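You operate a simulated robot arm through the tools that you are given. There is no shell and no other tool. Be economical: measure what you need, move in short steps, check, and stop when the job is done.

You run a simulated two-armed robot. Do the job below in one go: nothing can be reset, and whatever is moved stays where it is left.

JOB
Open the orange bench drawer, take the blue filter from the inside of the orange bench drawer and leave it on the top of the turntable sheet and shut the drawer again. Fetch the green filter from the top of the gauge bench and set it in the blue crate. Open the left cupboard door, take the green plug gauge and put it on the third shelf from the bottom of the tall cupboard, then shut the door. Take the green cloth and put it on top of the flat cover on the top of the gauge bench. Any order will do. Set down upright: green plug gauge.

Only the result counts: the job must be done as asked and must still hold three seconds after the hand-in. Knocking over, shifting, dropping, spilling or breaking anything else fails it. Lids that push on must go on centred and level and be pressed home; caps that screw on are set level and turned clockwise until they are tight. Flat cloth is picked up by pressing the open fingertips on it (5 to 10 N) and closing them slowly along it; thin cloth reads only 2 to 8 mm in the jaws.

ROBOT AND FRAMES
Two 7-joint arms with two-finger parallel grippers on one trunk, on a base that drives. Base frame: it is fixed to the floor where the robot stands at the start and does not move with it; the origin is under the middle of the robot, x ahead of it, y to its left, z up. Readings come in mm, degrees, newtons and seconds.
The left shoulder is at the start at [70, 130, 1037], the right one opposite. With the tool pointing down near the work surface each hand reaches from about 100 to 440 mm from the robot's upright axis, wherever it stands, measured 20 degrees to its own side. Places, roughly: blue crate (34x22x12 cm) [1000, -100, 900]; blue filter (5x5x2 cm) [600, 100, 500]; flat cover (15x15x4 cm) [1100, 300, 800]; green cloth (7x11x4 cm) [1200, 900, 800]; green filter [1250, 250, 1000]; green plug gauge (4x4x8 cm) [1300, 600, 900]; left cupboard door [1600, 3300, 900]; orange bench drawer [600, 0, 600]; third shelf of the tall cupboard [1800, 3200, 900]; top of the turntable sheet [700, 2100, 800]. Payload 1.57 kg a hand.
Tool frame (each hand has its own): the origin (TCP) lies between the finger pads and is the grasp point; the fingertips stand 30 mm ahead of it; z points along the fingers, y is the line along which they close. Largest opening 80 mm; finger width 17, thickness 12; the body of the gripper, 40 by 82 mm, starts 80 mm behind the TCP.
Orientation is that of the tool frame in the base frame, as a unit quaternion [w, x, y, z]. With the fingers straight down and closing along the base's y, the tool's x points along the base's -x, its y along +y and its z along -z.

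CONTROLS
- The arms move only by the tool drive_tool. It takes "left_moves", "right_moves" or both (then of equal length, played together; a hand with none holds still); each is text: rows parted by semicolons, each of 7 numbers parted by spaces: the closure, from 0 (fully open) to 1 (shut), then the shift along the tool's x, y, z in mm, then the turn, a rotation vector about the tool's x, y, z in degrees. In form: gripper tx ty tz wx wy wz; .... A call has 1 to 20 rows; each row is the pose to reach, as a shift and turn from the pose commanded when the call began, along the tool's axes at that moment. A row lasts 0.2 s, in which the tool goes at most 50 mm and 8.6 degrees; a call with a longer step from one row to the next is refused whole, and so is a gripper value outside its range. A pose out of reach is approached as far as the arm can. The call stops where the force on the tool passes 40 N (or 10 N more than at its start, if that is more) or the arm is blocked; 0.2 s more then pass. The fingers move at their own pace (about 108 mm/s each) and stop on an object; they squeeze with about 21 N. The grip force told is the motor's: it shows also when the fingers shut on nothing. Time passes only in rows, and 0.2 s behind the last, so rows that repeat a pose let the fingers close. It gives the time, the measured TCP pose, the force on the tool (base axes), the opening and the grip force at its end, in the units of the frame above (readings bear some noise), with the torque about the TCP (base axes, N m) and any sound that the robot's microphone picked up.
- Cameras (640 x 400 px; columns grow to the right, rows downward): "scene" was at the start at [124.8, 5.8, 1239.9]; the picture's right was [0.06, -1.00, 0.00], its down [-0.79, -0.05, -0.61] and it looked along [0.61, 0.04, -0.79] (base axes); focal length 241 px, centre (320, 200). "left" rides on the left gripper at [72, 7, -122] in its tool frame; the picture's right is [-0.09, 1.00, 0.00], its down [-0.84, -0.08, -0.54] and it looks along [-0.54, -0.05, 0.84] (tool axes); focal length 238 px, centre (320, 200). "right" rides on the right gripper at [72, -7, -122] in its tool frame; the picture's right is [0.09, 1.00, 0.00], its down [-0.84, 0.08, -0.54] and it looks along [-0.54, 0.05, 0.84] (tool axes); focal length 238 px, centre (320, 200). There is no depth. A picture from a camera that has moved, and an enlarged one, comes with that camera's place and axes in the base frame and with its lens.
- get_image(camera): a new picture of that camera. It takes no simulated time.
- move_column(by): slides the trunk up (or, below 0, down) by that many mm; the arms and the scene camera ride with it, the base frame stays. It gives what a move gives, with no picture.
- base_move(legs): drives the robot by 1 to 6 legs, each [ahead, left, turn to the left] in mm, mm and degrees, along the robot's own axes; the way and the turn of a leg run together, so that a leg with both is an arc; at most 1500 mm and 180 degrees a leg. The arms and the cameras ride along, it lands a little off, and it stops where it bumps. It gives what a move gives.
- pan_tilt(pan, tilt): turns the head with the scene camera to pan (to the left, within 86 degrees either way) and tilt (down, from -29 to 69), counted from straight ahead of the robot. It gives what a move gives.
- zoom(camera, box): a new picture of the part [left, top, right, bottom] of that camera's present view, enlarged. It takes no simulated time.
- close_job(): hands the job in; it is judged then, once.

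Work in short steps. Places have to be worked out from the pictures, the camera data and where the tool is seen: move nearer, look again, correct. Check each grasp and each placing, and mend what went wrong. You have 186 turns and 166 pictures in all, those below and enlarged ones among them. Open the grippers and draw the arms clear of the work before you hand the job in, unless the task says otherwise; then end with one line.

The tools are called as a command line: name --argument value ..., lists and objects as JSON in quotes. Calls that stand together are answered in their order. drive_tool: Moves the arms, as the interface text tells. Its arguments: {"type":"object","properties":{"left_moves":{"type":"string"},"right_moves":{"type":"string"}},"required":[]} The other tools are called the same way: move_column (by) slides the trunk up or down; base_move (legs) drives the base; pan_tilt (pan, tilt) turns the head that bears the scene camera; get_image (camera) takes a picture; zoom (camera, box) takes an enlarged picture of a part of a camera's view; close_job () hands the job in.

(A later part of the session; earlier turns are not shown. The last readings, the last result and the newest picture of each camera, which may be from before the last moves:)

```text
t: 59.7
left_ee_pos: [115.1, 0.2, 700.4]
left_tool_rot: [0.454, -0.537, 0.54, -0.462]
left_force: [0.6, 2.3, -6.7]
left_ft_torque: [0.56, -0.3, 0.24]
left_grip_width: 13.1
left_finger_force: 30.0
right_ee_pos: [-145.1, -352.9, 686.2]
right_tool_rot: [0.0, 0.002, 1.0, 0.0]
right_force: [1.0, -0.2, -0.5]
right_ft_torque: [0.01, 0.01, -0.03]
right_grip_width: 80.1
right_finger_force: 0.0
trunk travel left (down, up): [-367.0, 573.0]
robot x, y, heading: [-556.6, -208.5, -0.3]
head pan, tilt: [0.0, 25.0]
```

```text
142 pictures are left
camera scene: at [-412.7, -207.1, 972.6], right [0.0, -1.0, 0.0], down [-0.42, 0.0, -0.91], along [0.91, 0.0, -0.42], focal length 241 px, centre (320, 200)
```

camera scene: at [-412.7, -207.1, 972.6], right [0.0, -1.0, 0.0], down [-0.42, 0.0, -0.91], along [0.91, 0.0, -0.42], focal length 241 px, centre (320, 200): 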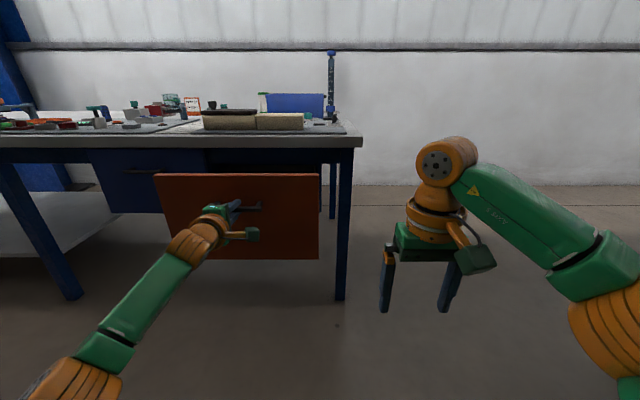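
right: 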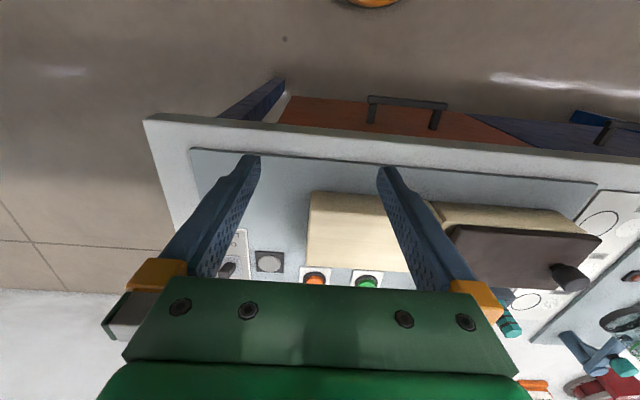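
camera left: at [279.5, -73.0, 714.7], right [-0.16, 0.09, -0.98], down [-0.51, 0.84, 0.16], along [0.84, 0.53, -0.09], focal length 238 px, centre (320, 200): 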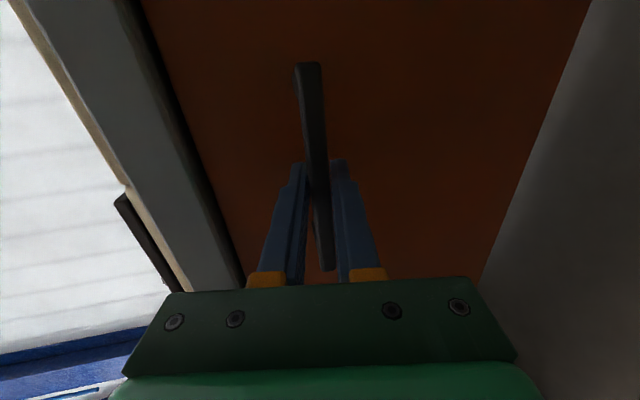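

Drawer open ~290 mm. Release, back off, and raise the trunk to look inside.

drive_tool --left_moves "0 0 0 0 0 0 0; 0 0 0 0 0 0 0; 0 0 5 -20 0 0 0; 0 0 12 -60 0 0 0; 0 0 12 -60 0 0 0"

base_move --legs '[[-60, 0, 0]]'

move_column --by 400

pan_tilt --pan 15 --tilt 45

get_image --camera "scene"

```text
t: 60.9
left_ee_pos: [52.1, 1.1, 698.7]
left_tool_rot: [0.454, -0.537, 0.542, -0.46]
left_force: [0.8, -0.8, -0.1]
left_ft_torque: [0.02, 0.02, -0.02]
left_grip_width: 80.0
left_finger_force: 0.0
right_ee_pos: [-145.4, -354.2, 686.2]
right_tool_rot: [0.0, 0.002, 1.0, 0.0]
right_force: [-0.3, 0.1, 0.2]
right_ft_torque: [0.01, 0.03, 0.0]
right_grip_width: 79.8
right_finger_force: 0.1
trunk travel left (down, up): [-367.0, 573.0]
robot x, y, heading: [-553.5, -209.3, -0.4]
head pan, tilt: [0.0, 25.0]
```

```text
t: 62.0
left_ee_pos: [4.5, 1.0, 699.9]
left_tool_rot: [0.454, -0.537, 0.541, -0.462]
left_force: [-0.3, -0.5, -0.2]
left_ft_torque: [0.06, -0.03, -0.03]
left_grip_width: 80.2
left_finger_force: 0.2
right_ee_pos: [-194.8, -354.0, 687.8]
right_tool_rot: [0.0, 0.001, 1.0, 0.0]
right_force: [0.0, 1.0, 0.0]
right_ft_torque: [0.0, 0.0, 0.01]
right_grip_width: 79.7
right_finger_force: 0.0
trunk travel left (down, up): [-367.0, 573.0]
robot x, y, heading: [-604.8, -208.2, -0.3]
head pan, tilt: [0.0, 25.0]
stopped in leg 1: the robot was blocked; the commanded pose is now the measured one
```

```text
t: 65.8
left_ee_pos: [3.1, 1.9, 1099.2]
left_tool_rot: [0.455, -0.536, 0.541, -0.462]
left_force: [-0.1, 0.0, -0.7]
left_ft_torque: [0.0, 0.01, 0.0]
left_grip_width: 80.2
left_finger_force: 0.1
right_ee_pos: [-194.7, -353.6, 1086.8]
right_tool_rot: [0.0, 0.001, 1.0, 0.0]
right_force: [-0.2, 0.1, 0.2]
right_ft_torque: [0.01, 0.02, 0.0]
right_grip_width: 80.1
right_finger_force: 0.1
trunk travel left (down, up): [-767.0, 173.0]
robot x, y, heading: [-608.6, -207.2, -0.1]
head pan, tilt: [0.0, 25.0]
```

```text
t: 66.6
left_ee_pos: [3.1, 0.3, 1099.2]
left_tool_rot: [0.453, -0.536, 0.542, -0.462]
left_force: [0.7, 0.6, -0.6]
left_ft_torque: [-0.04, 0.01, 0.01]
left_grip_width: 80.0
left_finger_force: 0.2
right_ee_pos: [-195.3, -354.3, 1088.2]
right_tool_rot: [0.0, 0.001, 1.0, -0.001]
right_force: [-0.7, 0.6, -0.4]
right_ft_torque: [-0.01, -0.02, -0.01]
right_grip_width: 80.0
right_finger_force: 0.2
trunk travel left (down, up): [-767.0, 173.0]
robot x, y, heading: [-607.4, -207.4, -0.1]
head pan, tilt: [15.0, 45.0]
```

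```text
141 pictures are left
camera scene: at [-477.2, -186.5, 1342.3], right [0.26, -0.97, 0.0], down [-0.68, -0.18, -0.71], along [0.68, 0.18, -0.71], focal length 241 px, centre (320, 200)
```

scene: 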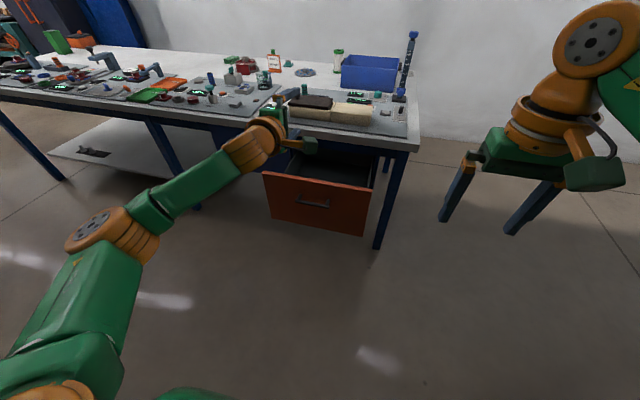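

I see the open drawer. Unwind the left wrist to tool-down so its camera can look into the drawer, then drive up.

drive_tool --left_moves "0 0 0 0 0 0 8; 0 0 0 0 0 0 16; 0 0 0 0 0 0 24; 0 0 0 0 0 0 32; 0 0 0 0 0 0 40; 0 0 0 0 0 0 48; 0 0 0 0 0 0 56; 0 0 0 0 0 0 64; 0 0 0 0 0 0 72; 0 0 0 0 0 0 80; 0 0 0 0 0 0 88; 0 0 0 0 0 0 90"

drive_tool --left_moves "0 0 0 -25 0 8 0; 0 0 0 -50 0 16 0; 0 0 0 -75 0 24 0; 0 0 0 -100 0 32 0; 0 0 0 -125 0 40 0; 0 0 0 -150 0 48 0; 0 0 0 -175 0 56 0; 0 0 0 -200 0 64 0; 0 0 0 -220 0 72 0; 0 0 0 -240 0 80 0; 0 0 0 -240 0 81.3 0"

base_move --legs '[[480, 160, 0]]'

get_image --camera "left"

get_image --camera "scene"

```text
t: 69.2
left_ee_pos: [4.3, 1.7, 1099.5]
left_tool_rot: [0.647, 0.004, 0.762, -0.004]
left_force: [0.4, 0.3, 0.0]
left_ft_torque: [-0.03, 0.01, 0.01]
left_grip_width: 79.9
left_finger_force: 0.0
right_ee_pos: [-196.4, -352.6, 1088.2]
right_tool_rot: [0.0, 0.001, 1.0, 0.0]
right_force: [-0.7, 0.6, 0.2]
right_ft_torque: [-0.03, 0.03, -0.01]
right_grip_width: 79.9
right_finger_force: 0.1
trunk travel left (down, up): [-767.0, 173.0]
robot x, y, heading: [-607.9, -208.1, -0.2]
head pan, tilt: [15.0, 45.0]
```

```text
t: 71.6
left_ee_pos: [-232.3, 3.2, 1138.3]
left_tool_rot: [-0.006, 0.006, 1.0, -0.003]
left_force: [0.5, 0.6, -0.2]
left_ft_torque: [0.0, 0.01, -0.03]
left_grip_width: 80.2
left_finger_force: 0.1
right_ee_pos: [-195.0, -353.8, 1087.8]
right_tool_rot: [-0.001, 0.001, 1.0, 0.0]
right_force: [-0.4, -0.2, 0.5]
right_ft_torque: [0.0, -0.03, 0.04]
right_grip_width: 80.1
right_finger_force: 0.2
trunk travel left (down, up): [-767.0, 173.0]
robot x, y, heading: [-609.3, -209.9, -0.1]
head pan, tilt: [15.0, 45.0]
```

```text
t: 74.6
left_ee_pos: [244.8, 167.5, 1138.6]
left_tool_rot: [-0.006, 0.004, 1.0, -0.002]
left_force: [0.1, -0.3, -0.6]
left_ft_torque: [0.01, -0.01, 0.02]
left_grip_width: 80.1
left_finger_force: 0.1
right_ee_pos: [282.9, -191.6, 1088.1]
right_tool_rot: [0.001, 0.0, 1.0, 0.001]
right_force: [0.2, -0.5, -0.3]
right_ft_torque: [-0.01, -0.02, 0.01]
right_grip_width: 80.0
right_finger_force: 0.2
trunk travel left (down, up): [-767.0, 173.0]
robot x, y, heading: [-126.7, -43.1, -0.2]
head pan, tilt: [15.0, 45.0]
```

```text
140 pictures are left
camera left: at [173.2, 173.1, 1262.0], right [0.1, 0.99, 0.0], down [0.84, -0.08, 0.54], along [0.53, -0.06, -0.84], focal length 238 px, centre (320, 200)
```

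left: 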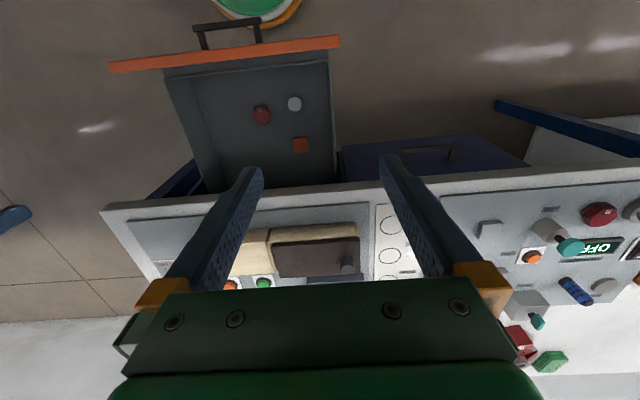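

```text
139 pictures are left
camera scene: at [0.9, -24.1, 1342.4], right [0.26, -0.97, 0.0], down [-0.68, -0.18, -0.71], along [0.68, 0.18, -0.71], focal length 241 px, centre (320, 200)
```

scene: 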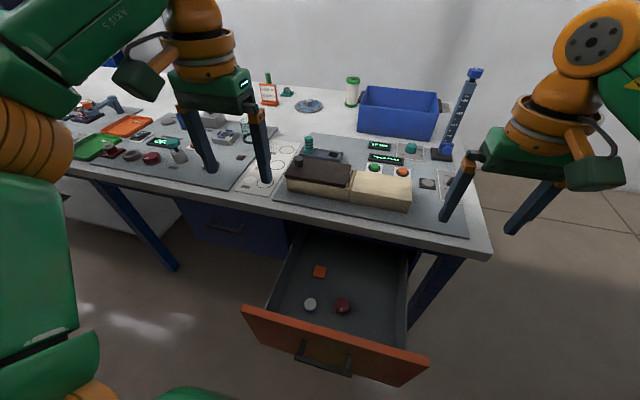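

Zoom into the drawer to find the blue filter.

zoom --camera "scene" --box '[250, 220, 430, 350]'

zoom --camera "left" --box '[150, 20, 350, 200]'

```text
3.08 times, centred on (340, 285) of scene
camera zoom: at [0.9, -24.1, 1342.4], right [0.26, -0.97, 0.0], down [-0.68, -0.18, -0.71], along [0.68, 0.18, -0.71], focal length 740 px, centre (258, -62)
```

zoom: 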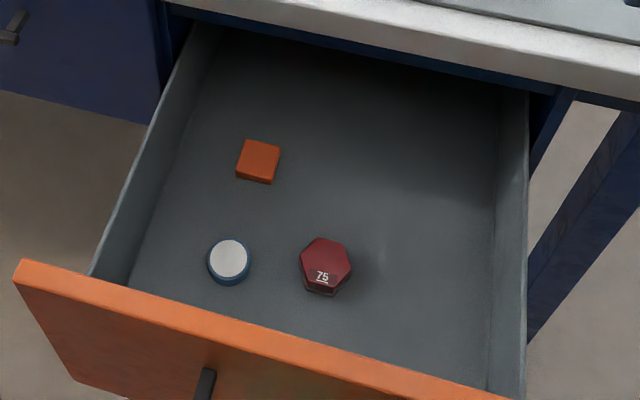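

```text
2.22 times, centred on (250, 110) of left
camera zoom: at [173.2, 173.1, 1262.0], right [0.1, 0.99, 0.0], down [0.84, -0.08, 0.54], along [0.53, -0.06, -0.84], focal length 530 px, centre (476, 400)
```

zoom: 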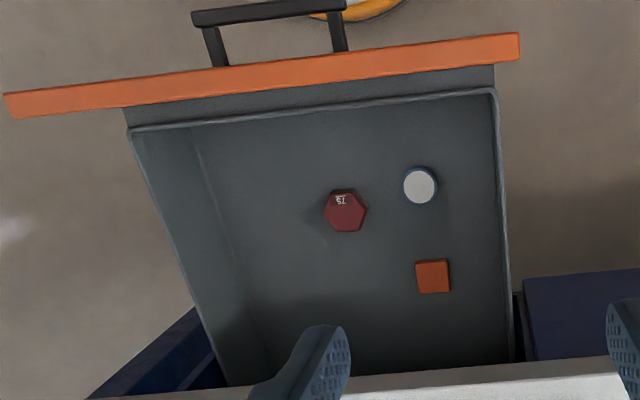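

Blue filter (blue-rimmed white disc) top triangulates to [293, 86, 551]. Drive 50 mm nearer, lower the trunk 260 with the right hand raised, and align the left hand over it.

base_move --legs '[[50, 0, 0]]'

drive_tool --right_moves "0 0 0 -50 0 0 0; 0 10 0 -100 0 0 0; 0 20 0 -150 0 0 0; 0 30 0 -150 0 0 0"

move_column --by -260

drive_tool --left_moves "0 0 -30 30 0 0 0; 0 0 -60 60 0 0 0; 0 0 -86 100 0 0 0; 0 0 -86 120 0 0 0; 0 0 -86 120 0 0 0"

get_image --camera "left"

```text
t: 75.5
left_ee_pos: [289.6, 167.0, 1140.1]
left_tool_rot: [-0.002, 0.004, 1.0, -0.001]
left_force: [-0.3, 0.6, 0.5]
left_ft_torque: [-0.03, -0.05, -0.06]
left_grip_width: 80.1
left_finger_force: 0.0
right_ee_pos: [328.8, -189.9, 1090.2]
right_tool_rot: [0.003, 0.0, 1.0, 0.0]
right_force: [0.3, 0.2, 0.7]
right_ft_torque: [0.02, -0.07, 0.01]
right_grip_width: 80.0
right_finger_force: 0.0
trunk travel left (down, up): [-767.0, 173.0]
robot x, y, heading: [-80.2, -43.7, -0.2]
head pan, tilt: [15.0, 45.0]
```

```text
refused: row 2 steps farther than a row can; nothing moved
```

```text
t: 78.2
left_ee_pos: [295.8, 166.6, 878.2]
left_tool_rot: [-0.005, 0.005, 1.0, -0.002]
left_force: [0.1, -0.7, 0.7]
left_ft_torque: [0.01, 0.02, -0.01]
left_grip_width: 79.9
left_finger_force: 0.0
right_ee_pos: [334.8, -191.2, 828.3]
right_tool_rot: [-0.001, -0.001, 1.0, 0.0]
right_force: [-0.1, -0.6, 0.0]
right_ft_torque: [0.02, -0.02, -0.01]
right_grip_width: 80.0
right_finger_force: 0.1
trunk travel left (down, up): [-507.0, 433.0]
robot x, y, heading: [-77.9, -47.1, -0.3]
head pan, tilt: [15.0, 45.0]
```

```text
t: 79.4
left_ee_pos: [294.0, 79.7, 758.5]
left_tool_rot: [-0.004, 0.005, 1.0, -0.002]
left_force: [0.2, 0.4, -1.0]
left_ft_torque: [-0.02, -0.02, 0.0]
left_grip_width: 80.0
left_finger_force: 0.0
right_ee_pos: [335.3, -190.0, 827.9]
right_tool_rot: [0.0, -0.001, 1.0, 0.0]
right_force: [0.2, -0.2, -0.1]
right_ft_torque: [0.01, -0.01, -0.02]
right_grip_width: 80.0
right_finger_force: 0.1
trunk travel left (down, up): [-507.0, 433.0]
robot x, y, heading: [-78.2, -45.8, 0.0]
head pan, tilt: [15.0, 45.0]
```

```text
136 pictures are left
camera left: at [223.1, 86.0, 881.8], right [0.1, 0.99, -0.01], down [0.84, -0.08, 0.53], along [0.53, -0.06, -0.85], focal length 238 px, centre (320, 200)
```

left: 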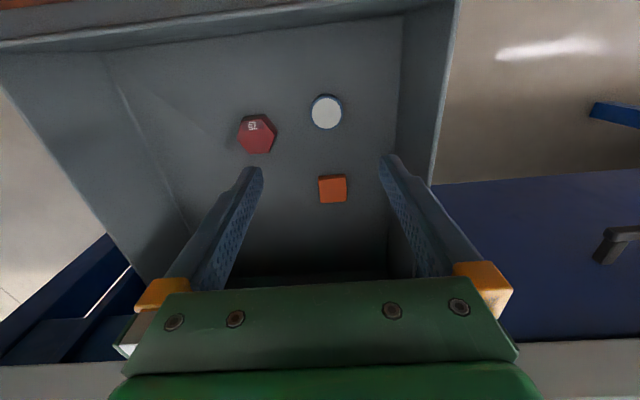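

Filter centre ≈[292, 85]. Descend to TCP z≈566 (tips just above drawer floor) and close.

drive_tool --left_moves "0 2 3 40 0 0 0; 0 2 6 80 0 0 0; 0 2 6 120 0 0 0; 0 2 6 160 0 0 0; 0 2 6 180 0 0 0; 0 2 6 192 0 0 0; 0 2 6 192 0 0 0; 1 2 6 192 0 0 0; 1 2 6 192 0 0 0; 1 2 6 192 0 0 0"

get_image --camera "left"

```text
t: 81.6
left_ee_pos: [290.7, 86.5, 566.9]
left_tool_rot: [-0.005, 0.005, 1.0, -0.002]
left_force: [-0.8, 0.7, -0.3]
left_ft_torque: [0.0, 0.03, -0.02]
left_grip_width: 44.5
left_finger_force: 21.1
right_ee_pos: [333.3, -191.5, 826.9]
right_tool_rot: [0.0, -0.002, 1.0, 0.0]
right_force: [0.2, 0.4, -0.3]
right_ft_torque: [0.0, 0.03, 0.02]
right_grip_width: 80.0
right_finger_force: 0.1
trunk travel left (down, up): [-507.0, 433.0]
robot x, y, heading: [-78.7, -45.1, 0.0]
head pan, tilt: [15.0, 45.0]
```

```text
135 pictures are left
camera left: at [219.1, 92.4, 690.0], right [0.1, 0.99, -0.01], down [0.84, -0.08, 0.53], along [0.53, -0.06, -0.85], focal length 238 px, centre (320, 200)
```

left: 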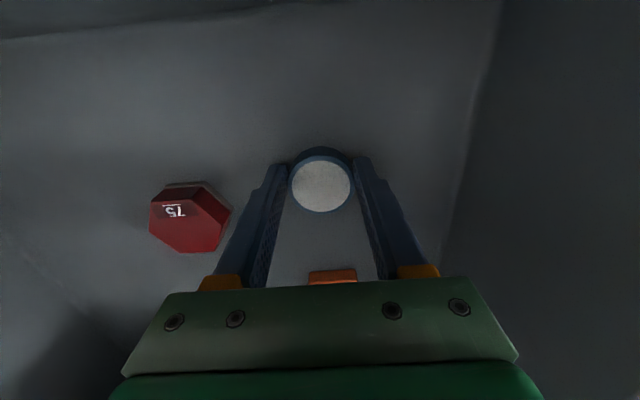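

Filter held (44.5 mm). Lift it out, then back off and shift left so the right hand can push the drawer shut.

drive_tool --left_moves "1 0 0 -40 0 0 0; 1 0 0 -80 0 0 0; 1 0 0 -120 0 0 0; 1 0 0 -160 0 0 0; 1 0 0 -200 0 0 0; 1 0 0 -240 0 0 0; 1 0 0 -270 0 0 0; 1 0 0 -270 0 0 0"

base_move --legs '[[-490, 0, 0], [0, 225, 0]]'

get_image --camera "left"

```text
t: 83.4
left_ee_pos: [293.6, 87.9, 837.1]
left_tool_rot: [-0.006, 0.004, 1.0, -0.003]
left_force: [0.2, -0.3, 0.4]
left_ft_torque: [0.0, -0.01, 0.01]
left_grip_width: 0.0
left_finger_force: 20.8
right_ee_pos: [335.4, -189.7, 826.4]
right_tool_rot: [0.0, -0.001, 1.0, 0.0]
right_force: [-0.3, -0.5, -0.8]
right_ft_torque: [0.01, 0.02, -0.01]
right_grip_width: 79.9
right_finger_force: 0.0
trunk travel left (down, up): [-507.0, 433.0]
robot x, y, heading: [-78.8, -45.1, 0.2]
head pan, tilt: [15.0, 45.0]
```

```text
t: 87.6
left_ee_pos: [-200.9, 312.2, 836.6]
left_tool_rot: [-0.006, 0.005, 1.0, -0.001]
left_force: [0.7, 1.0, -0.5]
left_ft_torque: [-0.02, -0.06, 0.0]
left_grip_width: 0.0
left_finger_force: 21.3
right_ee_pos: [-160.3, 32.9, 827.9]
right_tool_rot: [0.0, -0.001, 1.0, -0.001]
right_force: [0.0, -0.2, -1.1]
right_ft_torque: [-0.03, 0.03, 0.01]
right_grip_width: 80.2
right_finger_force: 0.1
trunk travel left (down, up): [-507.0, 433.0]
robot x, y, heading: [-567.9, 182.9, 0.1]
head pan, tilt: [15.0, 45.0]
```

```text
134 pictures are left
camera left: at [-272.8, 317.4, 959.8], right [0.1, 0.99, -0.01], down [0.84, -0.08, 0.53], along [0.53, -0.06, -0.85], focal length 238 px, centre (320, 200)
```

left: 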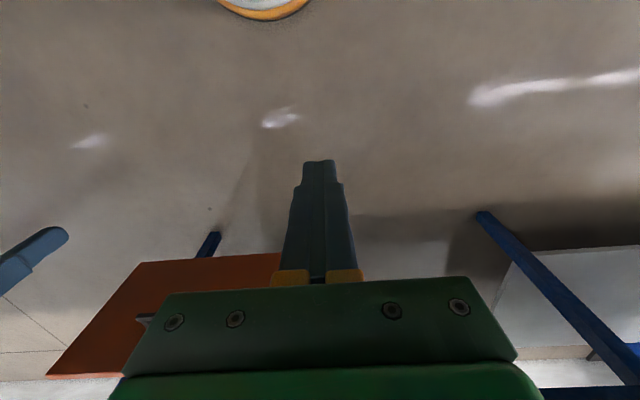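

The filter slipped out during the lift. Go back over the drawer and look.

base_move --legs '[[0, -225, 0], [490, 0, 0]]'

drive_tool --left_moves "0 0 0 30 0 0 0; 0 0 0 60 0 0 0; 0 0 0 60 0 0 0"

get_image --camera "left"

```text
t: 91.8
left_ee_pos: [286.3, 86.0, 836.7]
left_tool_rot: [-0.005, 0.003, 1.0, -0.001]
left_force: [0.8, -0.7, 0.3]
left_ft_torque: [-0.01, 0.0, 0.03]
left_grip_width: 0.0
left_finger_force: 21.0
right_ee_pos: [326.5, -192.2, 828.4]
right_tool_rot: [-0.001, -0.002, 1.0, 0.0]
right_force: [0.5, 0.1, 0.1]
right_ft_torque: [0.01, -0.01, 0.0]
right_grip_width: 79.9
right_finger_force: 0.1
trunk travel left (down, up): [-507.0, 433.0]
robot x, y, heading: [-84.0, -49.3, 0.1]
head pan, tilt: [15.0, 45.0]
```

```text
t: 92.6
left_ee_pos: [285.9, 87.7, 775.0]
left_tool_rot: [-0.005, 0.002, 1.0, -0.001]
left_force: [-0.9, -0.3, 0.4]
left_ft_torque: [-0.03, 0.0, -0.01]
left_grip_width: 80.0
left_finger_force: 0.0
right_ee_pos: [327.4, -193.6, 828.4]
right_tool_rot: [0.0, -0.002, 1.0, 0.0]
right_force: [-0.2, -1.1, 0.1]
right_ft_torque: [-0.02, 0.01, 0.0]
right_grip_width: 79.9
right_finger_force: 0.1
trunk travel left (down, up): [-507.0, 433.0]
robot x, y, heading: [-83.8, -49.3, 0.5]
head pan, tilt: [15.0, 45.0]
```

```text
133 pictures are left
camera left: at [213.7, 92.6, 899.6], right [0.1, 1.0, 0.0], down [0.84, -0.08, 0.53], along [0.53, -0.06, -0.84], focal length 238 px, centre (320, 200)
```

left: 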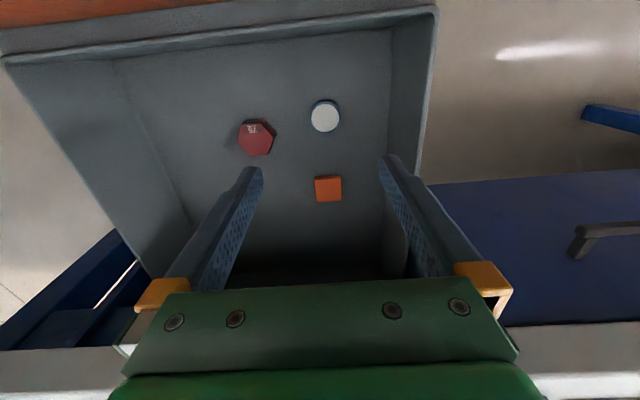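

The filter is still in place at [292, 88]. Descend until floor contact, close, lift slowly and check.

drive_tool --left_moves "0 -6 0 40 0 0 0; 0 -6 0 80 0 0 0; 0 -6 0 120 0 0 0; 0 -6 0 160 0 0 0; 0 -6 0 190 0 0 0; 0 -6 0 208 0 0 0; 0 -6 0 211 0 0 0; 0 -6 0 214 0 0 0; 0 -6 0 216 0 0 0"

```text
t: 94.4
left_ee_pos: [287.7, 88.6, 564.5]
left_tool_rot: [0.0, 0.001, 1.0, -0.005]
left_force: [2.9, 0.7, 28.7]
left_ft_torque: [1.27, -0.14, 0.0]
left_grip_width: 80.1
left_finger_force: 0.1
right_ee_pos: [326.0, -184.3, 828.5]
right_tool_rot: [0.002, -0.005, 1.0, -0.002]
right_force: [0.0, -1.0, -0.1]
right_ft_torque: [-0.02, 0.0, -0.03]
right_grip_width: 79.9
right_finger_force: 0.0
trunk travel left (down, up): [-507.0, 433.0]
robot x, y, heading: [-81.9, -47.8, 0.4]
head pan, tilt: [15.0, 45.0]
stopped in row 8 (left hand): the force on the tool passed its limit at 46 N (the readings are from after the stop); the commanded pose is now the measured one
```

Floor contact at TCP z≈564. Back off 1 mm, centre, close with full squeeze time, and lift slowly 20 mm.

drive_tool --left_moves "0 -4 0 -1.5 0 0 0; 0 -4 0 -1 0 0 0; 1 -4 0 -1 0 0 0; 1 -4 0 -1 0 0 0; 1 -4 0 -1 0 0 0; 1 -4 0 -1 0 0 0; 1 -4 0 -3 0 0 0; 1 -4 0 -6 0 0 0; 1 -4 0 -10 0 0 0; 1 -4 0 -14 0 0 0; 1 -4 0 -18 0 0 0; 1 -4 0 -22 0 0 0; 1 -4 0 -26 0 0 0; 1 -4 0 -30 0 0 0"

get_image --camera "left"

```text
t: 97.4
left_ee_pos: [292.9, 86.1, 593.7]
left_tool_rot: [-0.005, 0.003, 1.0, -0.001]
left_force: [-0.4, 0.6, -0.7]
left_ft_torque: [-0.01, 0.0, 0.02]
left_grip_width: 44.3
left_finger_force: 20.9
right_ee_pos: [327.7, -190.5, 827.5]
right_tool_rot: [0.0, -0.003, 1.0, -0.001]
right_force: [0.4, 0.3, 0.2]
right_ft_torque: [0.01, 0.03, -0.02]
right_grip_width: 79.8
right_finger_force: 0.0
trunk travel left (down, up): [-507.0, 433.0]
robot x, y, heading: [-85.6, -49.8, 0.3]
head pan, tilt: [15.0, 45.0]
```

```text
132 pictures are left
camera left: at [221.8, 91.5, 717.3], right [0.1, 1.0, 0.0], down [0.84, -0.08, 0.53], along [0.53, -0.06, -0.85], focal length 238 px, centre (320, 200)
```

left: 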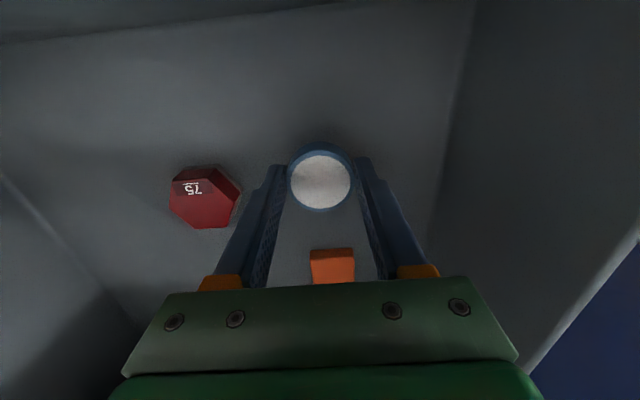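

It's held this time. Continue lifting gently.

drive_tool --left_moves "1 0 0 -8 0 0 0; 1 0 0 -18 0 0 0; 1 0 0 -28 0 0 0; 1 0 0 -38 0 0 0; 1 0 0 -48 0 0 0; 1 0 0 -58 0 0 0; 1 0 0 -68 0 0 0; 1 0 0 -78 0 0 0; 1 0 0 -88 0 0 0; 1 0 0 -98 0 0 0; 1 0 0 -108 0 0 0; 1 0 0 -118 0 0 0; 1 0 0 -128 0 0 0; 1 0 0 -138 0 0 0; 1 0 0 -148 0 0 0; 1 0 0 -158 0 0 0; 1 0 0 -168 0 0 0; 1 0 0 -176 0 0 0; 1 0 0 -180 0 0 0"

get_image --camera "left"

```text
t: 101.4
left_ee_pos: [294.9, 86.4, 773.7]
left_tool_rot: [-0.004, 0.003, 1.0, -0.002]
left_force: [-0.3, -0.2, -0.1]
left_ft_torque: [-0.01, -0.01, 0.0]
left_grip_width: 44.4
left_finger_force: 21.0
right_ee_pos: [326.3, -189.3, 827.9]
right_tool_rot: [0.001, -0.004, 1.0, 0.001]
right_force: [0.2, 0.1, 0.8]
right_ft_torque: [0.0, 0.0, 0.0]
right_grip_width: 80.1
right_finger_force: 0.1
trunk travel left (down, up): [-507.0, 433.0]
robot x, y, heading: [-84.7, -51.7, 0.1]
head pan, tilt: [15.0, 45.0]
```

```text
131 pictures are left
camera left: at [223.5, 91.9, 897.7], right [0.1, 1.0, 0.0], down [0.84, -0.08, 0.53], along [0.53, -0.05, -0.85], focal length 238 px, centre (320, 200)
```

left: 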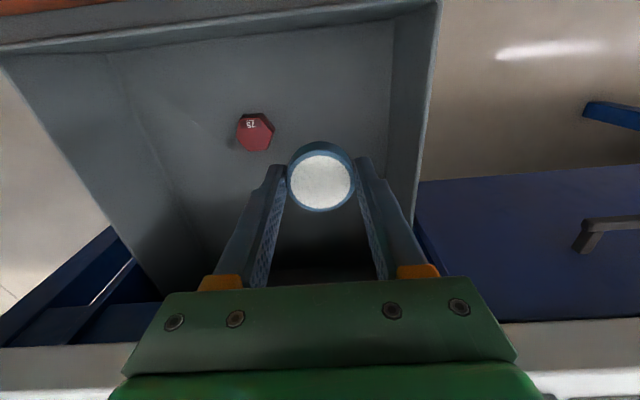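

Held. Lift 90 more to clear the drawer front, then back off and shift left for pushing with the right hand.

drive_tool --left_moves "1 0 0 -10 0 0 0; 1 0 0 -20 0 0 0; 1 0 0 -30 0 0 0; 1 0 0 -40 0 0 0; 1 0 0 -50 0 0 0; 1 0 0 -60 0 0 0; 1 0 0 -70 0 0 0; 1 0 0 -80 0 0 0; 1 0 0 -90 0 0 0; 1 0 0 -96 0 0 0"

base_move --legs '[[-490, 0, 0], [0, 240, 0]]'

drive_tool --right_moves "1 -20 -6 0 0 -8 0; 1 -40 -12 0 0 -16 0; 1 -60 -18 0 0 -24 0; 1 -80 -24 0 0 -32 0; 1 -100 -30 0 0 -40 0; 1 -120 -36 0 0 -48 0; 1 -140 -42 0 0 -56 0; 1 -160 -48 0 0 -64 0; 1 -180 -54 0 0 -72 0; 1 -190 -58 0 0 -80 0; 1 -190 -58 0 0 -80 0"

pan_tilt --pan 0 --tilt 35

get_image --camera "scene"

```text
t: 103.6
left_ee_pos: [295.3, 86.5, 869.4]
left_tool_rot: [-0.005, 0.002, 1.0, -0.002]
left_force: [0.2, 0.2, -0.7]
left_ft_torque: [-0.01, 0.03, 0.01]
left_grip_width: 44.2
left_finger_force: 21.0
right_ee_pos: [328.1, -190.8, 827.9]
right_tool_rot: [-0.001, -0.004, 1.0, 0.0]
right_force: [0.3, -0.5, 0.0]
right_ft_torque: [-0.02, 0.05, -0.02]
right_grip_width: 79.8
right_finger_force: 0.0
trunk travel left (down, up): [-507.0, 433.0]
robot x, y, heading: [-89.1, -48.3, 0.3]
head pan, tilt: [15.0, 45.0]
```

```text
t: 107.9
left_ee_pos: [-192.1, 321.2, 869.2]
left_tool_rot: [-0.004, 0.004, 1.0, -0.001]
left_force: [-0.4, 0.9, 0.2]
left_ft_torque: [-0.04, -0.01, 0.03]
left_grip_width: 44.2
left_finger_force: 21.2
right_ee_pos: [-161.5, 45.2, 827.8]
right_tool_rot: [0.001, -0.003, 1.0, 0.0]
right_force: [0.5, 0.3, -0.6]
right_ft_torque: [0.01, -0.04, 0.01]
right_grip_width: 80.0
right_finger_force: 0.1
trunk travel left (down, up): [-507.0, 433.0]
robot x, y, heading: [-576.6, 189.6, 0.1]
head pan, tilt: [15.0, 45.0]
```

```text
t: 110.3
left_ee_pos: [-193.3, 322.7, 868.6]
left_tool_rot: [-0.004, 0.005, 1.0, -0.001]
left_force: [-0.4, -0.2, -0.4]
left_ft_torque: [0.02, -0.01, 0.0]
left_grip_width: 44.4
left_finger_force: 21.3
right_ee_pos: [27.6, -18.4, 829.4]
right_tool_rot: [0.634, -0.007, 0.773, 0.007]
right_force: [-0.2, -0.5, 0.1]
right_ft_torque: [0.0, -0.02, -0.05]
right_grip_width: 0.1
right_finger_force: 20.6
right hand out of reach, approached as far as the arm can: row 10, 11
trunk travel left (down, up): [-507.0, 433.0]
robot x, y, heading: [-572.9, 188.1, 0.2]
head pan, tilt: [15.0, 45.0]
```

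```text
t: 111.0
left_ee_pos: [-192.7, 322.5, 870.0]
left_tool_rot: [-0.004, 0.004, 1.0, -0.001]
left_force: [0.0, -0.7, 0.2]
left_ft_torque: [0.03, 0.03, 0.02]
left_grip_width: 44.3
left_finger_force: 21.5
right_ee_pos: [27.5, -18.3, 830.8]
right_tool_rot: [0.635, -0.006, 0.772, 0.007]
right_force: [0.4, 0.7, 0.8]
right_ft_torque: [0.02, 0.02, 0.02]
right_grip_width: 0.0
right_finger_force: 20.3
trunk travel left (down, up): [-507.0, 433.0]
robot x, y, heading: [-575.9, 188.2, 0.4]
head pan, tilt: [0.0, 35.0]
```

```text
130 pictures are left
camera scene: at [-434.8, 190.4, 1097.0], right [0.0, -1.0, 0.0], down [-0.57, 0.0, -0.82], along [0.82, 0.0, -0.57], focal length 241 px, centre (320, 200)
```

scene: 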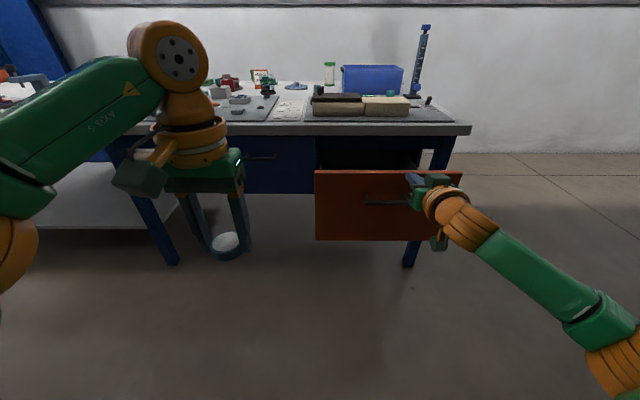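

Lower the trunk 180 mm so the closed right fingertips meet the drawer front below its bar, then drive ahead to push it shut.

move_column --by -180

base_move --legs '[[300, 0, 0]]'

get_image --camera "scene"

```text
t: 113.0
left_ee_pos: [-193.2, 322.9, 688.7]
left_tool_rot: [-0.004, 0.003, 1.0, -0.002]
left_force: [-0.1, 0.0, -0.2]
left_ft_torque: [0.0, 0.0, -0.02]
left_grip_width: 44.1
left_finger_force: 21.5
right_ee_pos: [28.0, -18.4, 650.4]
right_tool_rot: [0.635, -0.005, 0.772, 0.006]
right_force: [-0.1, 0.2, 0.2]
right_ft_torque: [0.01, -0.01, 0.0]
right_grip_width: 0.1
right_finger_force: 21.1
trunk travel left (down, up): [-327.0, 613.0]
robot x, y, heading: [-572.1, 191.2, 0.4]
head pan, tilt: [0.0, 35.0]
```

```text
t: 115.1
left_ee_pos: [106.8, 321.6, 689.3]
left_tool_rot: [-0.005, 0.005, 1.0, -0.001]
left_force: [-0.6, 0.0, -0.3]
left_ft_torque: [0.02, 0.0, -0.04]
left_grip_width: 44.5
left_finger_force: 21.1
right_ee_pos: [323.8, -18.8, 650.1]
right_tool_rot: [0.634, -0.004, 0.773, 0.005]
right_force: [1.0, 0.6, 0.0]
right_ft_torque: [-0.02, 0.0, 0.01]
right_grip_width: 0.0
right_finger_force: 21.1
trunk travel left (down, up): [-327.0, 613.0]
robot x, y, heading: [-274.1, 194.4, -0.2]
head pan, tilt: [0.0, 35.0]
```

```text
129 pictures are left
camera scene: at [-136.0, 190.5, 917.0], right [0.0, -1.0, 0.0], down [-0.57, 0.0, -0.82], along [0.82, 0.0, -0.57], focal length 241 px, centre (320, 200)
```

scene: 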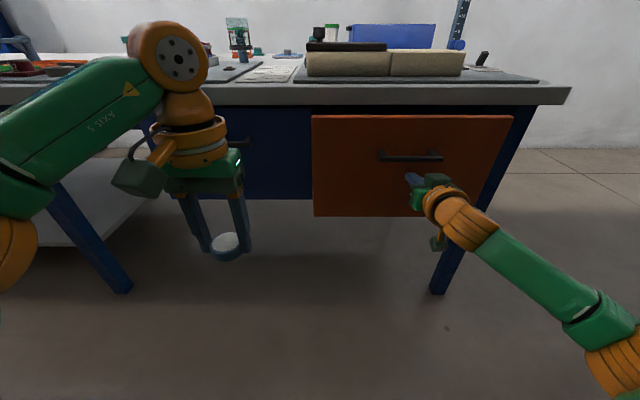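

Nearly closed; push another 65 mm by base, then finish with arm steps.

base_move --legs '[[60, 0, 0]]'

drive_tool --right_moves "1 0 0 5 0 0 0; 1 0 0 10 0 0 0; 1 0 0 15 0 0 0; 1 0 0 20 0 0 0; 1 0 0 25 0 0 0; 1 0 0 30 0 0 0"

get_image --camera "scene"

```text
t: 116.0
left_ee_pos: [165.4, 323.5, 689.7]
left_tool_rot: [-0.005, 0.004, 1.0, -0.001]
left_force: [-0.2, 0.1, -0.2]
left_ft_torque: [0.0, 0.01, 0.01]
left_grip_width: 44.0
left_finger_force: 20.2
right_ee_pos: [385.1, -19.0, 649.3]
right_tool_rot: [0.634, -0.006, 0.773, 0.006]
right_force: [0.1, 0.2, 0.7]
right_ft_torque: [0.01, 0.0, 0.0]
right_grip_width: 0.0
right_finger_force: 20.6
trunk travel left (down, up): [-327.0, 613.0]
robot x, y, heading: [-217.6, 192.8, 0.1]
head pan, tilt: [0.0, 35.0]
```

```text
t: 117.4
left_ee_pos: [163.1, 322.0, 690.6]
left_tool_rot: [-0.002, 0.005, 1.0, 0.0]
left_force: [0.4, -0.8, -0.8]
left_ft_torque: [0.0, 0.0, 0.02]
left_grip_width: 43.9
left_finger_force: 20.9
right_ee_pos: [411.4, -17.2, 645.1]
right_tool_rot: [0.635, -0.005, 0.772, 0.006]
right_force: [-32.0, 3.4, -10.9]
right_ft_torque: [-0.11, 0.25, 0.07]
right_grip_width: 0.0
right_finger_force: 20.8
trunk travel left (down, up): [-327.0, 613.0]
robot x, y, heading: [-214.8, 191.2, -0.1]
head pan, tilt: [0.0, 35.0]
```

```text
128 pictures are left
camera scene: at [-80.8, 190.7, 917.5], right [0.0, -1.0, 0.0], down [-0.57, 0.0, -0.82], along [0.82, 0.0, -0.57], focal length 241 px, centre (320, 200)
```

scene: 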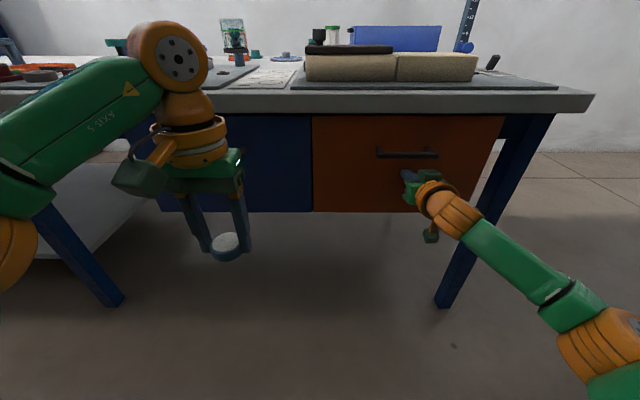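

Drawer shut (32 N against stop, flush). Back off, fold the right hand to tool-down, raise the trunk and drive left toward the turntable.

base_move --legs '[[-160, 0, 0]]'

drive_tool --right_moves "0 0 0 -25 0 8 0; 0 0 0 -50 0 16 0; 0 0 0 -75 0 24 0; 0 0 0 -100 0 32 0; 0 0 0 -125 0 40 0; 0 0 0 -150 0 48 0; 0 0 0 -175 0 56 0; 0 0 0 -200 0 64 0; 0 0 0 -220 0 72 0; 0 0 0 -230 0 78.8 0"

move_column --by 400

base_move --legs '[[0, 1400, 0]]'

get_image --camera "scene"

```text
t: 118.9
left_ee_pos: [5.5, 322.0, 688.9]
left_tool_rot: [-0.004, 0.005, 1.0, -0.001]
left_force: [-0.9, 0.5, -0.5]
left_ft_torque: [0.01, 0.0, -0.02]
left_grip_width: 44.1
left_finger_force: 20.8
right_ee_pos: [254.8, -18.4, 643.7]
right_tool_rot: [0.634, -0.006, 0.773, 0.007]
right_force: [0.1, -0.4, -0.2]
right_ft_torque: [0.0, 0.03, -0.01]
right_grip_width: 0.0
right_finger_force: 21.3
trunk travel left (down, up): [-327.0, 613.0]
robot x, y, heading: [-373.9, 189.2, 0.0]
head pan, tilt: [0.0, 35.0]
```

```text
t: 121.1
left_ee_pos: [6.5, 321.8, 689.6]
left_tool_rot: [-0.006, 0.005, 1.0, -0.002]
left_force: [0.1, 0.3, -0.3]
left_ft_torque: [0.01, 0.0, -0.06]
left_grip_width: 44.0
left_finger_force: 20.3
right_ee_pos: [29.0, -21.0, 688.5]
right_tool_rot: [-0.001, -0.008, 1.0, 0.001]
right_force: [0.4, -1.4, 0.2]
right_ft_torque: [0.02, 0.01, -0.04]
right_grip_width: 79.8
right_finger_force: 0.0
trunk travel left (down, up): [-327.0, 613.0]
robot x, y, heading: [-371.5, 187.2, 0.1]
head pan, tilt: [0.0, 35.0]
```

```text
t: 124.9
left_ee_pos: [5.6, 322.8, 1089.7]
left_tool_rot: [-0.004, 0.005, 1.0, -0.001]
left_force: [-0.3, 0.4, -1.3]
left_ft_torque: [-0.01, 0.01, -0.02]
left_grip_width: 44.2
left_finger_force: 21.0
right_ee_pos: [29.0, -20.4, 1090.0]
right_tool_rot: [0.0, -0.007, 1.0, 0.002]
right_force: [0.0, -0.7, 0.3]
right_ft_torque: [0.03, -0.01, -0.02]
right_grip_width: 80.3
right_finger_force: 0.1
trunk travel left (down, up): [-727.0, 213.0]
robot x, y, heading: [-376.7, 188.7, 0.3]
head pan, tilt: [0.0, 35.0]
```

```text
t: 131.9
left_ee_pos: [-8.0, 1730.4, 1090.0]
left_tool_rot: [-0.005, -0.003, 1.0, -0.001]
left_force: [0.0, -0.8, -0.1]
left_ft_torque: [-0.01, 0.0, 0.01]
left_grip_width: 44.1
left_finger_force: 20.4
right_ee_pos: [20.4, 1386.7, 1088.7]
right_tool_rot: [-0.001, -0.015, 1.0, 0.002]
right_force: [-0.4, 1.3, 0.0]
right_ft_torque: [-0.01, 0.05, -0.01]
right_grip_width: 79.9
right_finger_force: 0.1
trunk travel left (down, up): [-727.0, 213.0]
robot x, y, heading: [-388.9, 1590.1, 1.0]
head pan, tilt: [0.0, 35.0]
```

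```text
127 pictures are left
camera scene: at [-248.3, 1594.6, 1317.1], right [0.02, -1.0, 0.0], down [-0.57, -0.01, -0.82], along [0.82, 0.01, -0.57], focal length 241 px, centre (320, 200)
```

scene: 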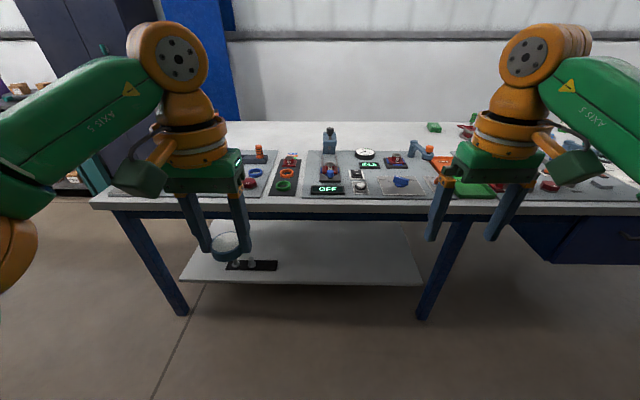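

Bench left end at y≈2386. The turntable sheet should be near y≈2100 behind my left hand; drive 400 further left and look.

base_move --legs '[[0, 330, 0]]'

zoom --camera "scene" --box '[200, 100, 480, 275]'

get_image --camera "left"

```text
t: 134.1
left_ee_pos: [-14.1, 2056.5, 1090.3]
left_tool_rot: [-0.004, -0.004, 1.0, -0.001]
left_force: [0.5, -0.8, -0.7]
left_ft_torque: [0.01, 0.02, 0.01]
left_grip_width: 43.8
left_finger_force: 21.0
right_ee_pos: [15.3, 1713.6, 1088.4]
right_tool_rot: [0.0, -0.015, 1.0, 0.003]
right_force: [-0.2, -0.2, 0.0]
right_ft_torque: [0.01, -0.01, 0.02]
right_grip_width: 80.2
right_finger_force: 0.0
trunk travel left (down, up): [-727.0, 213.0]
robot x, y, heading: [-390.8, 1920.0, 0.9]
head pan, tilt: [0.0, 35.0]
```

```text
2.29 times, centred on (340, 188) of scene
camera zoom: at [-253.5, 1921.2, 1317.1], right [0.02, -1.0, 0.0], down [-0.57, -0.01, -0.82], along [0.82, 0.01, -0.57], focal length 550 px, centre (274, 229)
```

zoom: 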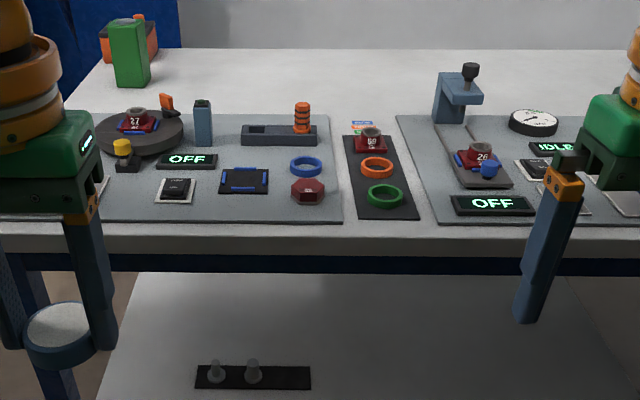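

```text
125 pictures are left
camera left: at [-85.1, 2061.4, 1213.1], right [0.09, 1.0, 0.0], down [0.84, -0.07, 0.53], along [0.53, -0.05, -0.85], focal length 238 px, centre (320, 200)
```

left: 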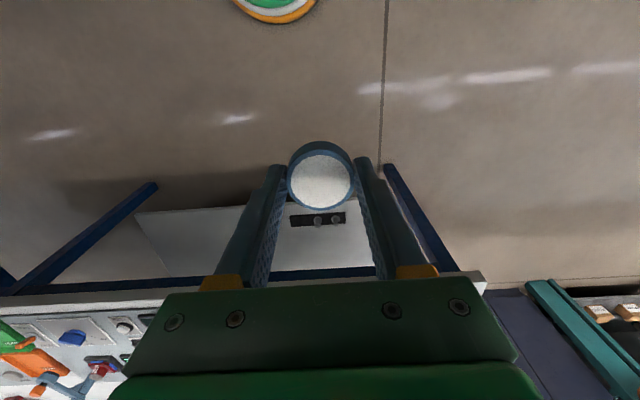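

The turntable sheet is the grey mat at about [650, 2050] with the "27" turntable on it. Drive closer and look from the left hand camera for a free spot.

base_move --legs '[[480, 0, -0.9]]'

pan_tilt --pan 10 --tilt 50

get_image --camera "scene"

get_image --camera "left"

```text
t: 136.9
left_ee_pos: [469.2, 2054.7, 1089.2]
left_tool_rot: [-0.005, 0.005, 1.0, 0.0]
left_force: [0.0, -0.1, 0.0]
left_ft_torque: [0.02, 0.0, -0.03]
left_grip_width: 43.9
left_finger_force: 20.9
right_ee_pos: [491.1, 1713.5, 1089.9]
right_tool_rot: [0.0, -0.007, 1.0, 0.001]
right_force: [0.8, 0.1, -0.1]
right_ft_torque: [0.01, 0.01, 0.01]
right_grip_width: 80.0
right_finger_force: 0.0
trunk travel left (down, up): [-727.0, 213.0]
robot x, y, heading: [90.5, 1919.7, -0.2]
head pan, tilt: [0.0, 35.0]
```

```text
t: 137.7
left_ee_pos: [468.1, 2055.0, 1089.3]
left_tool_rot: [-0.006, 0.005, 1.0, -0.001]
left_force: [-0.7, 0.7, 0.2]
left_ft_torque: [-0.01, 0.0, 0.0]
left_grip_width: 43.8
left_finger_force: 20.9
right_ee_pos: [493.0, 1711.8, 1088.9]
right_tool_rot: [-0.001, -0.006, 1.0, 0.002]
right_force: [0.8, -0.3, 0.1]
right_ft_torque: [0.03, -0.04, 0.01]
right_grip_width: 79.8
right_finger_force: 0.1
trunk travel left (down, up): [-727.0, 213.0]
robot x, y, heading: [89.5, 1927.6, 0.3]
head pan, tilt: [10.0, 50.0]
```

```text
124 pictures are left
camera scene: at [215.0, 1937.7, 1295.4], right [0.17, -0.98, 0.0], down [-0.75, -0.13, -0.64], along [0.63, 0.11, -0.77], focal length 241 px, centre (320, 200)
```

scene: 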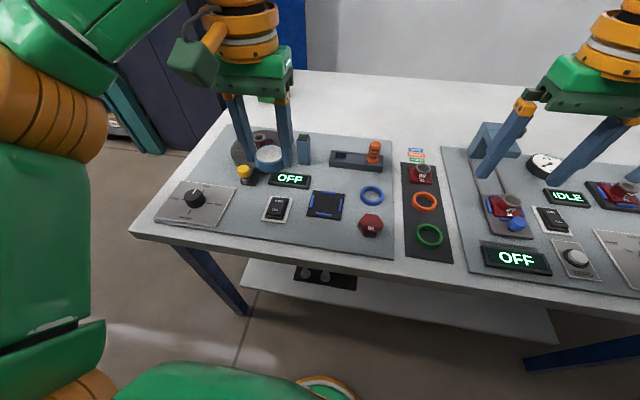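

```text
123 pictures are left
camera left: at [397.7, 2061.6, 1212.8], right [0.1, 0.99, 0.0], down [0.84, -0.09, 0.53], along [0.53, -0.06, -0.85], focal length 238 px, centre (320, 200)
```

left: 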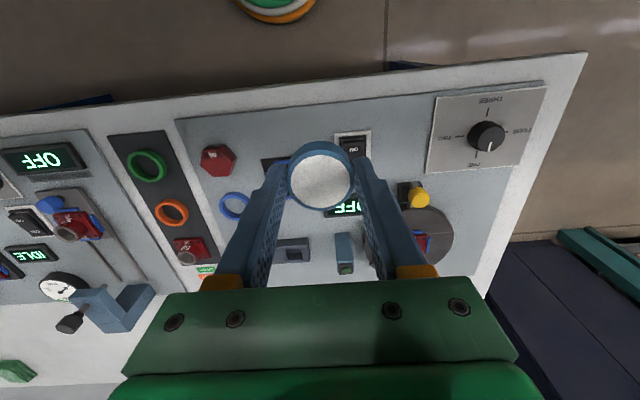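

Looking for a free place on the mat; zoom in.

zoom --camera "scene" --box '[150, 120, 410, 270]'

zoom --camera "left" --box '[170, 60, 590, 300]'

```text
2.46 times, centred on (280, 195) of scene
camera zoom: at [215.0, 1937.7, 1295.4], right [0.17, -0.98, 0.0], down [-0.75, -0.13, -0.64], along [0.63, 0.11, -0.77], focal length 592 px, centre (418, 212)
```

zoom: 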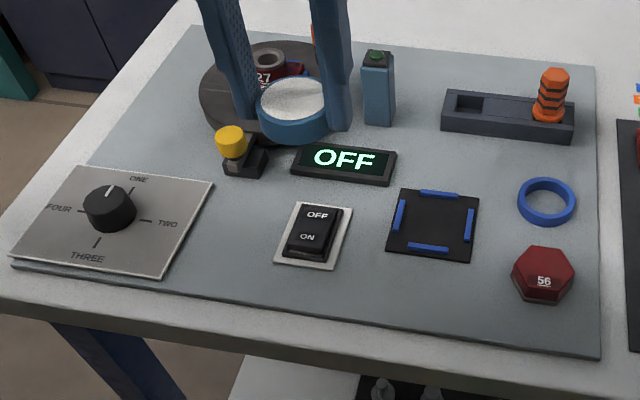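

```text
1.52 times, centred on (380, 180) of left
camera zoom: at [397.7, 2061.6, 1212.8], right [0.1, 0.99, 0.0], down [0.84, -0.09, 0.53], along [0.53, -0.06, -0.85], focal length 363 px, centre (229, 230)
```

zoom: 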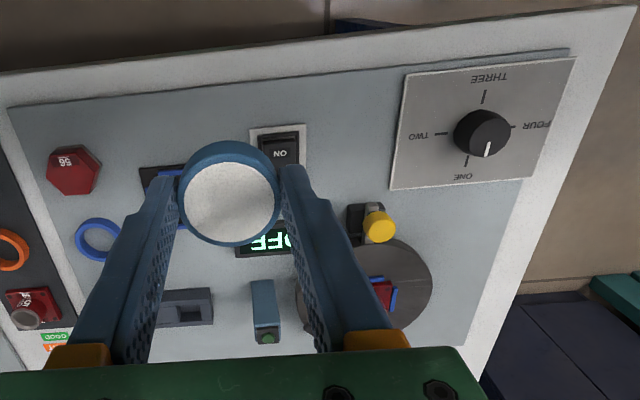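

Free spot found: between switch and knob panel, centre ≈[530, 2176]. Drive so the left hand is over it and verify.

base_move --legs '[[60, 121, 0]]'

drive_tool --left_moves "1 0 0 20 0 0 0; 1 0 0 40 0 0 0; 1 0 0 60 0 0 0; 1 0 0 80 0 0 0; 1 0 0 100 0 0 0; 1 0 0 120 0 0 0; 1 0 0 120 0 0 0"

get_image --camera "left"

get_image --camera "scene"

```text
t: 139.0
left_ee_pos: [527.6, 2172.6, 1089.6]
left_tool_rot: [-0.005, 0.006, 1.0, 0.0]
left_force: [0.0, 0.4, -0.4]
left_ft_torque: [0.0, -0.01, 0.03]
left_grip_width: 43.8
left_finger_force: 21.1
right_ee_pos: [552.3, 1829.6, 1088.5]
right_tool_rot: [0.001, -0.006, 1.0, 0.003]
right_force: [0.4, 0.5, 0.0]
right_ft_torque: [0.0, -0.01, 0.0]
right_grip_width: 80.0
right_finger_force: 0.0
trunk travel left (down, up): [-727.0, 213.0]
robot x, y, heading: [147.0, 2043.7, -0.4]
head pan, tilt: [10.0, 50.0]
```

```text
t: 140.6
left_ee_pos: [527.8, 2175.4, 968.6]
left_tool_rot: [-0.005, 0.006, 1.0, -0.001]
left_force: [0.0, 1.2, -0.6]
left_ft_torque: [0.05, 0.02, -0.02]
left_grip_width: 43.7
left_finger_force: 20.9
right_ee_pos: [552.1, 1831.9, 1088.6]
right_tool_rot: [0.001, -0.006, 1.0, 0.002]
right_force: [0.2, 1.0, -0.5]
right_ft_torque: [0.04, 0.0, 0.02]
right_grip_width: 80.0
right_finger_force: 0.0
trunk travel left (down, up): [-727.0, 213.0]
robot x, y, heading: [146.4, 2044.5, 0.0]
head pan, tilt: [10.0, 50.0]
```

```text
120 pictures are left
camera left: at [456.4, 2181.2, 1092.5], right [0.1, 0.99, 0.0], down [0.84, -0.09, 0.53], along [0.53, -0.06, -0.85], focal length 238 px, centre (320, 200)
```

left: 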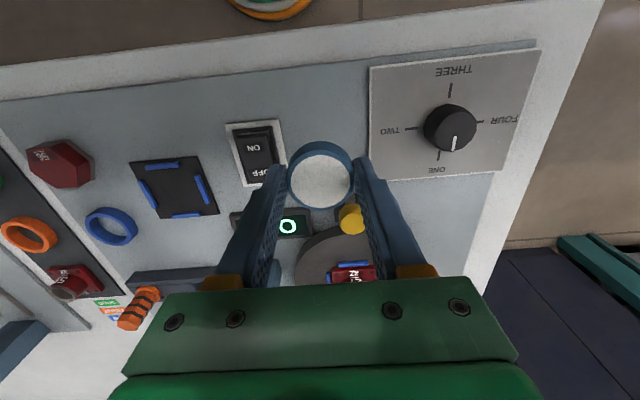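

```text
119 pictures are left
camera scene: at [274.6, 2057.3, 1295.4], right [0.17, -0.98, 0.0], down [-0.75, -0.13, -0.64], along [0.63, 0.11, -0.77], focal length 241 px, centre (320, 200)
```

scene: 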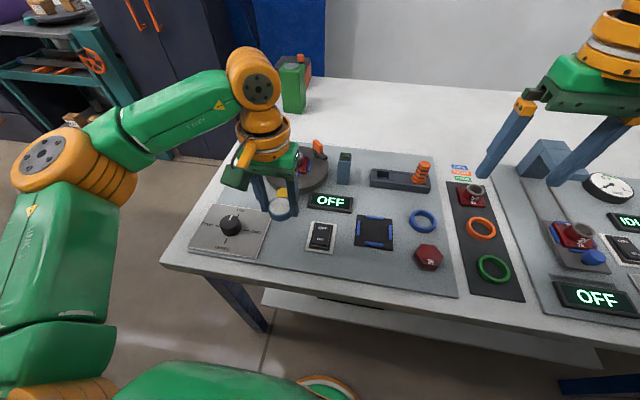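

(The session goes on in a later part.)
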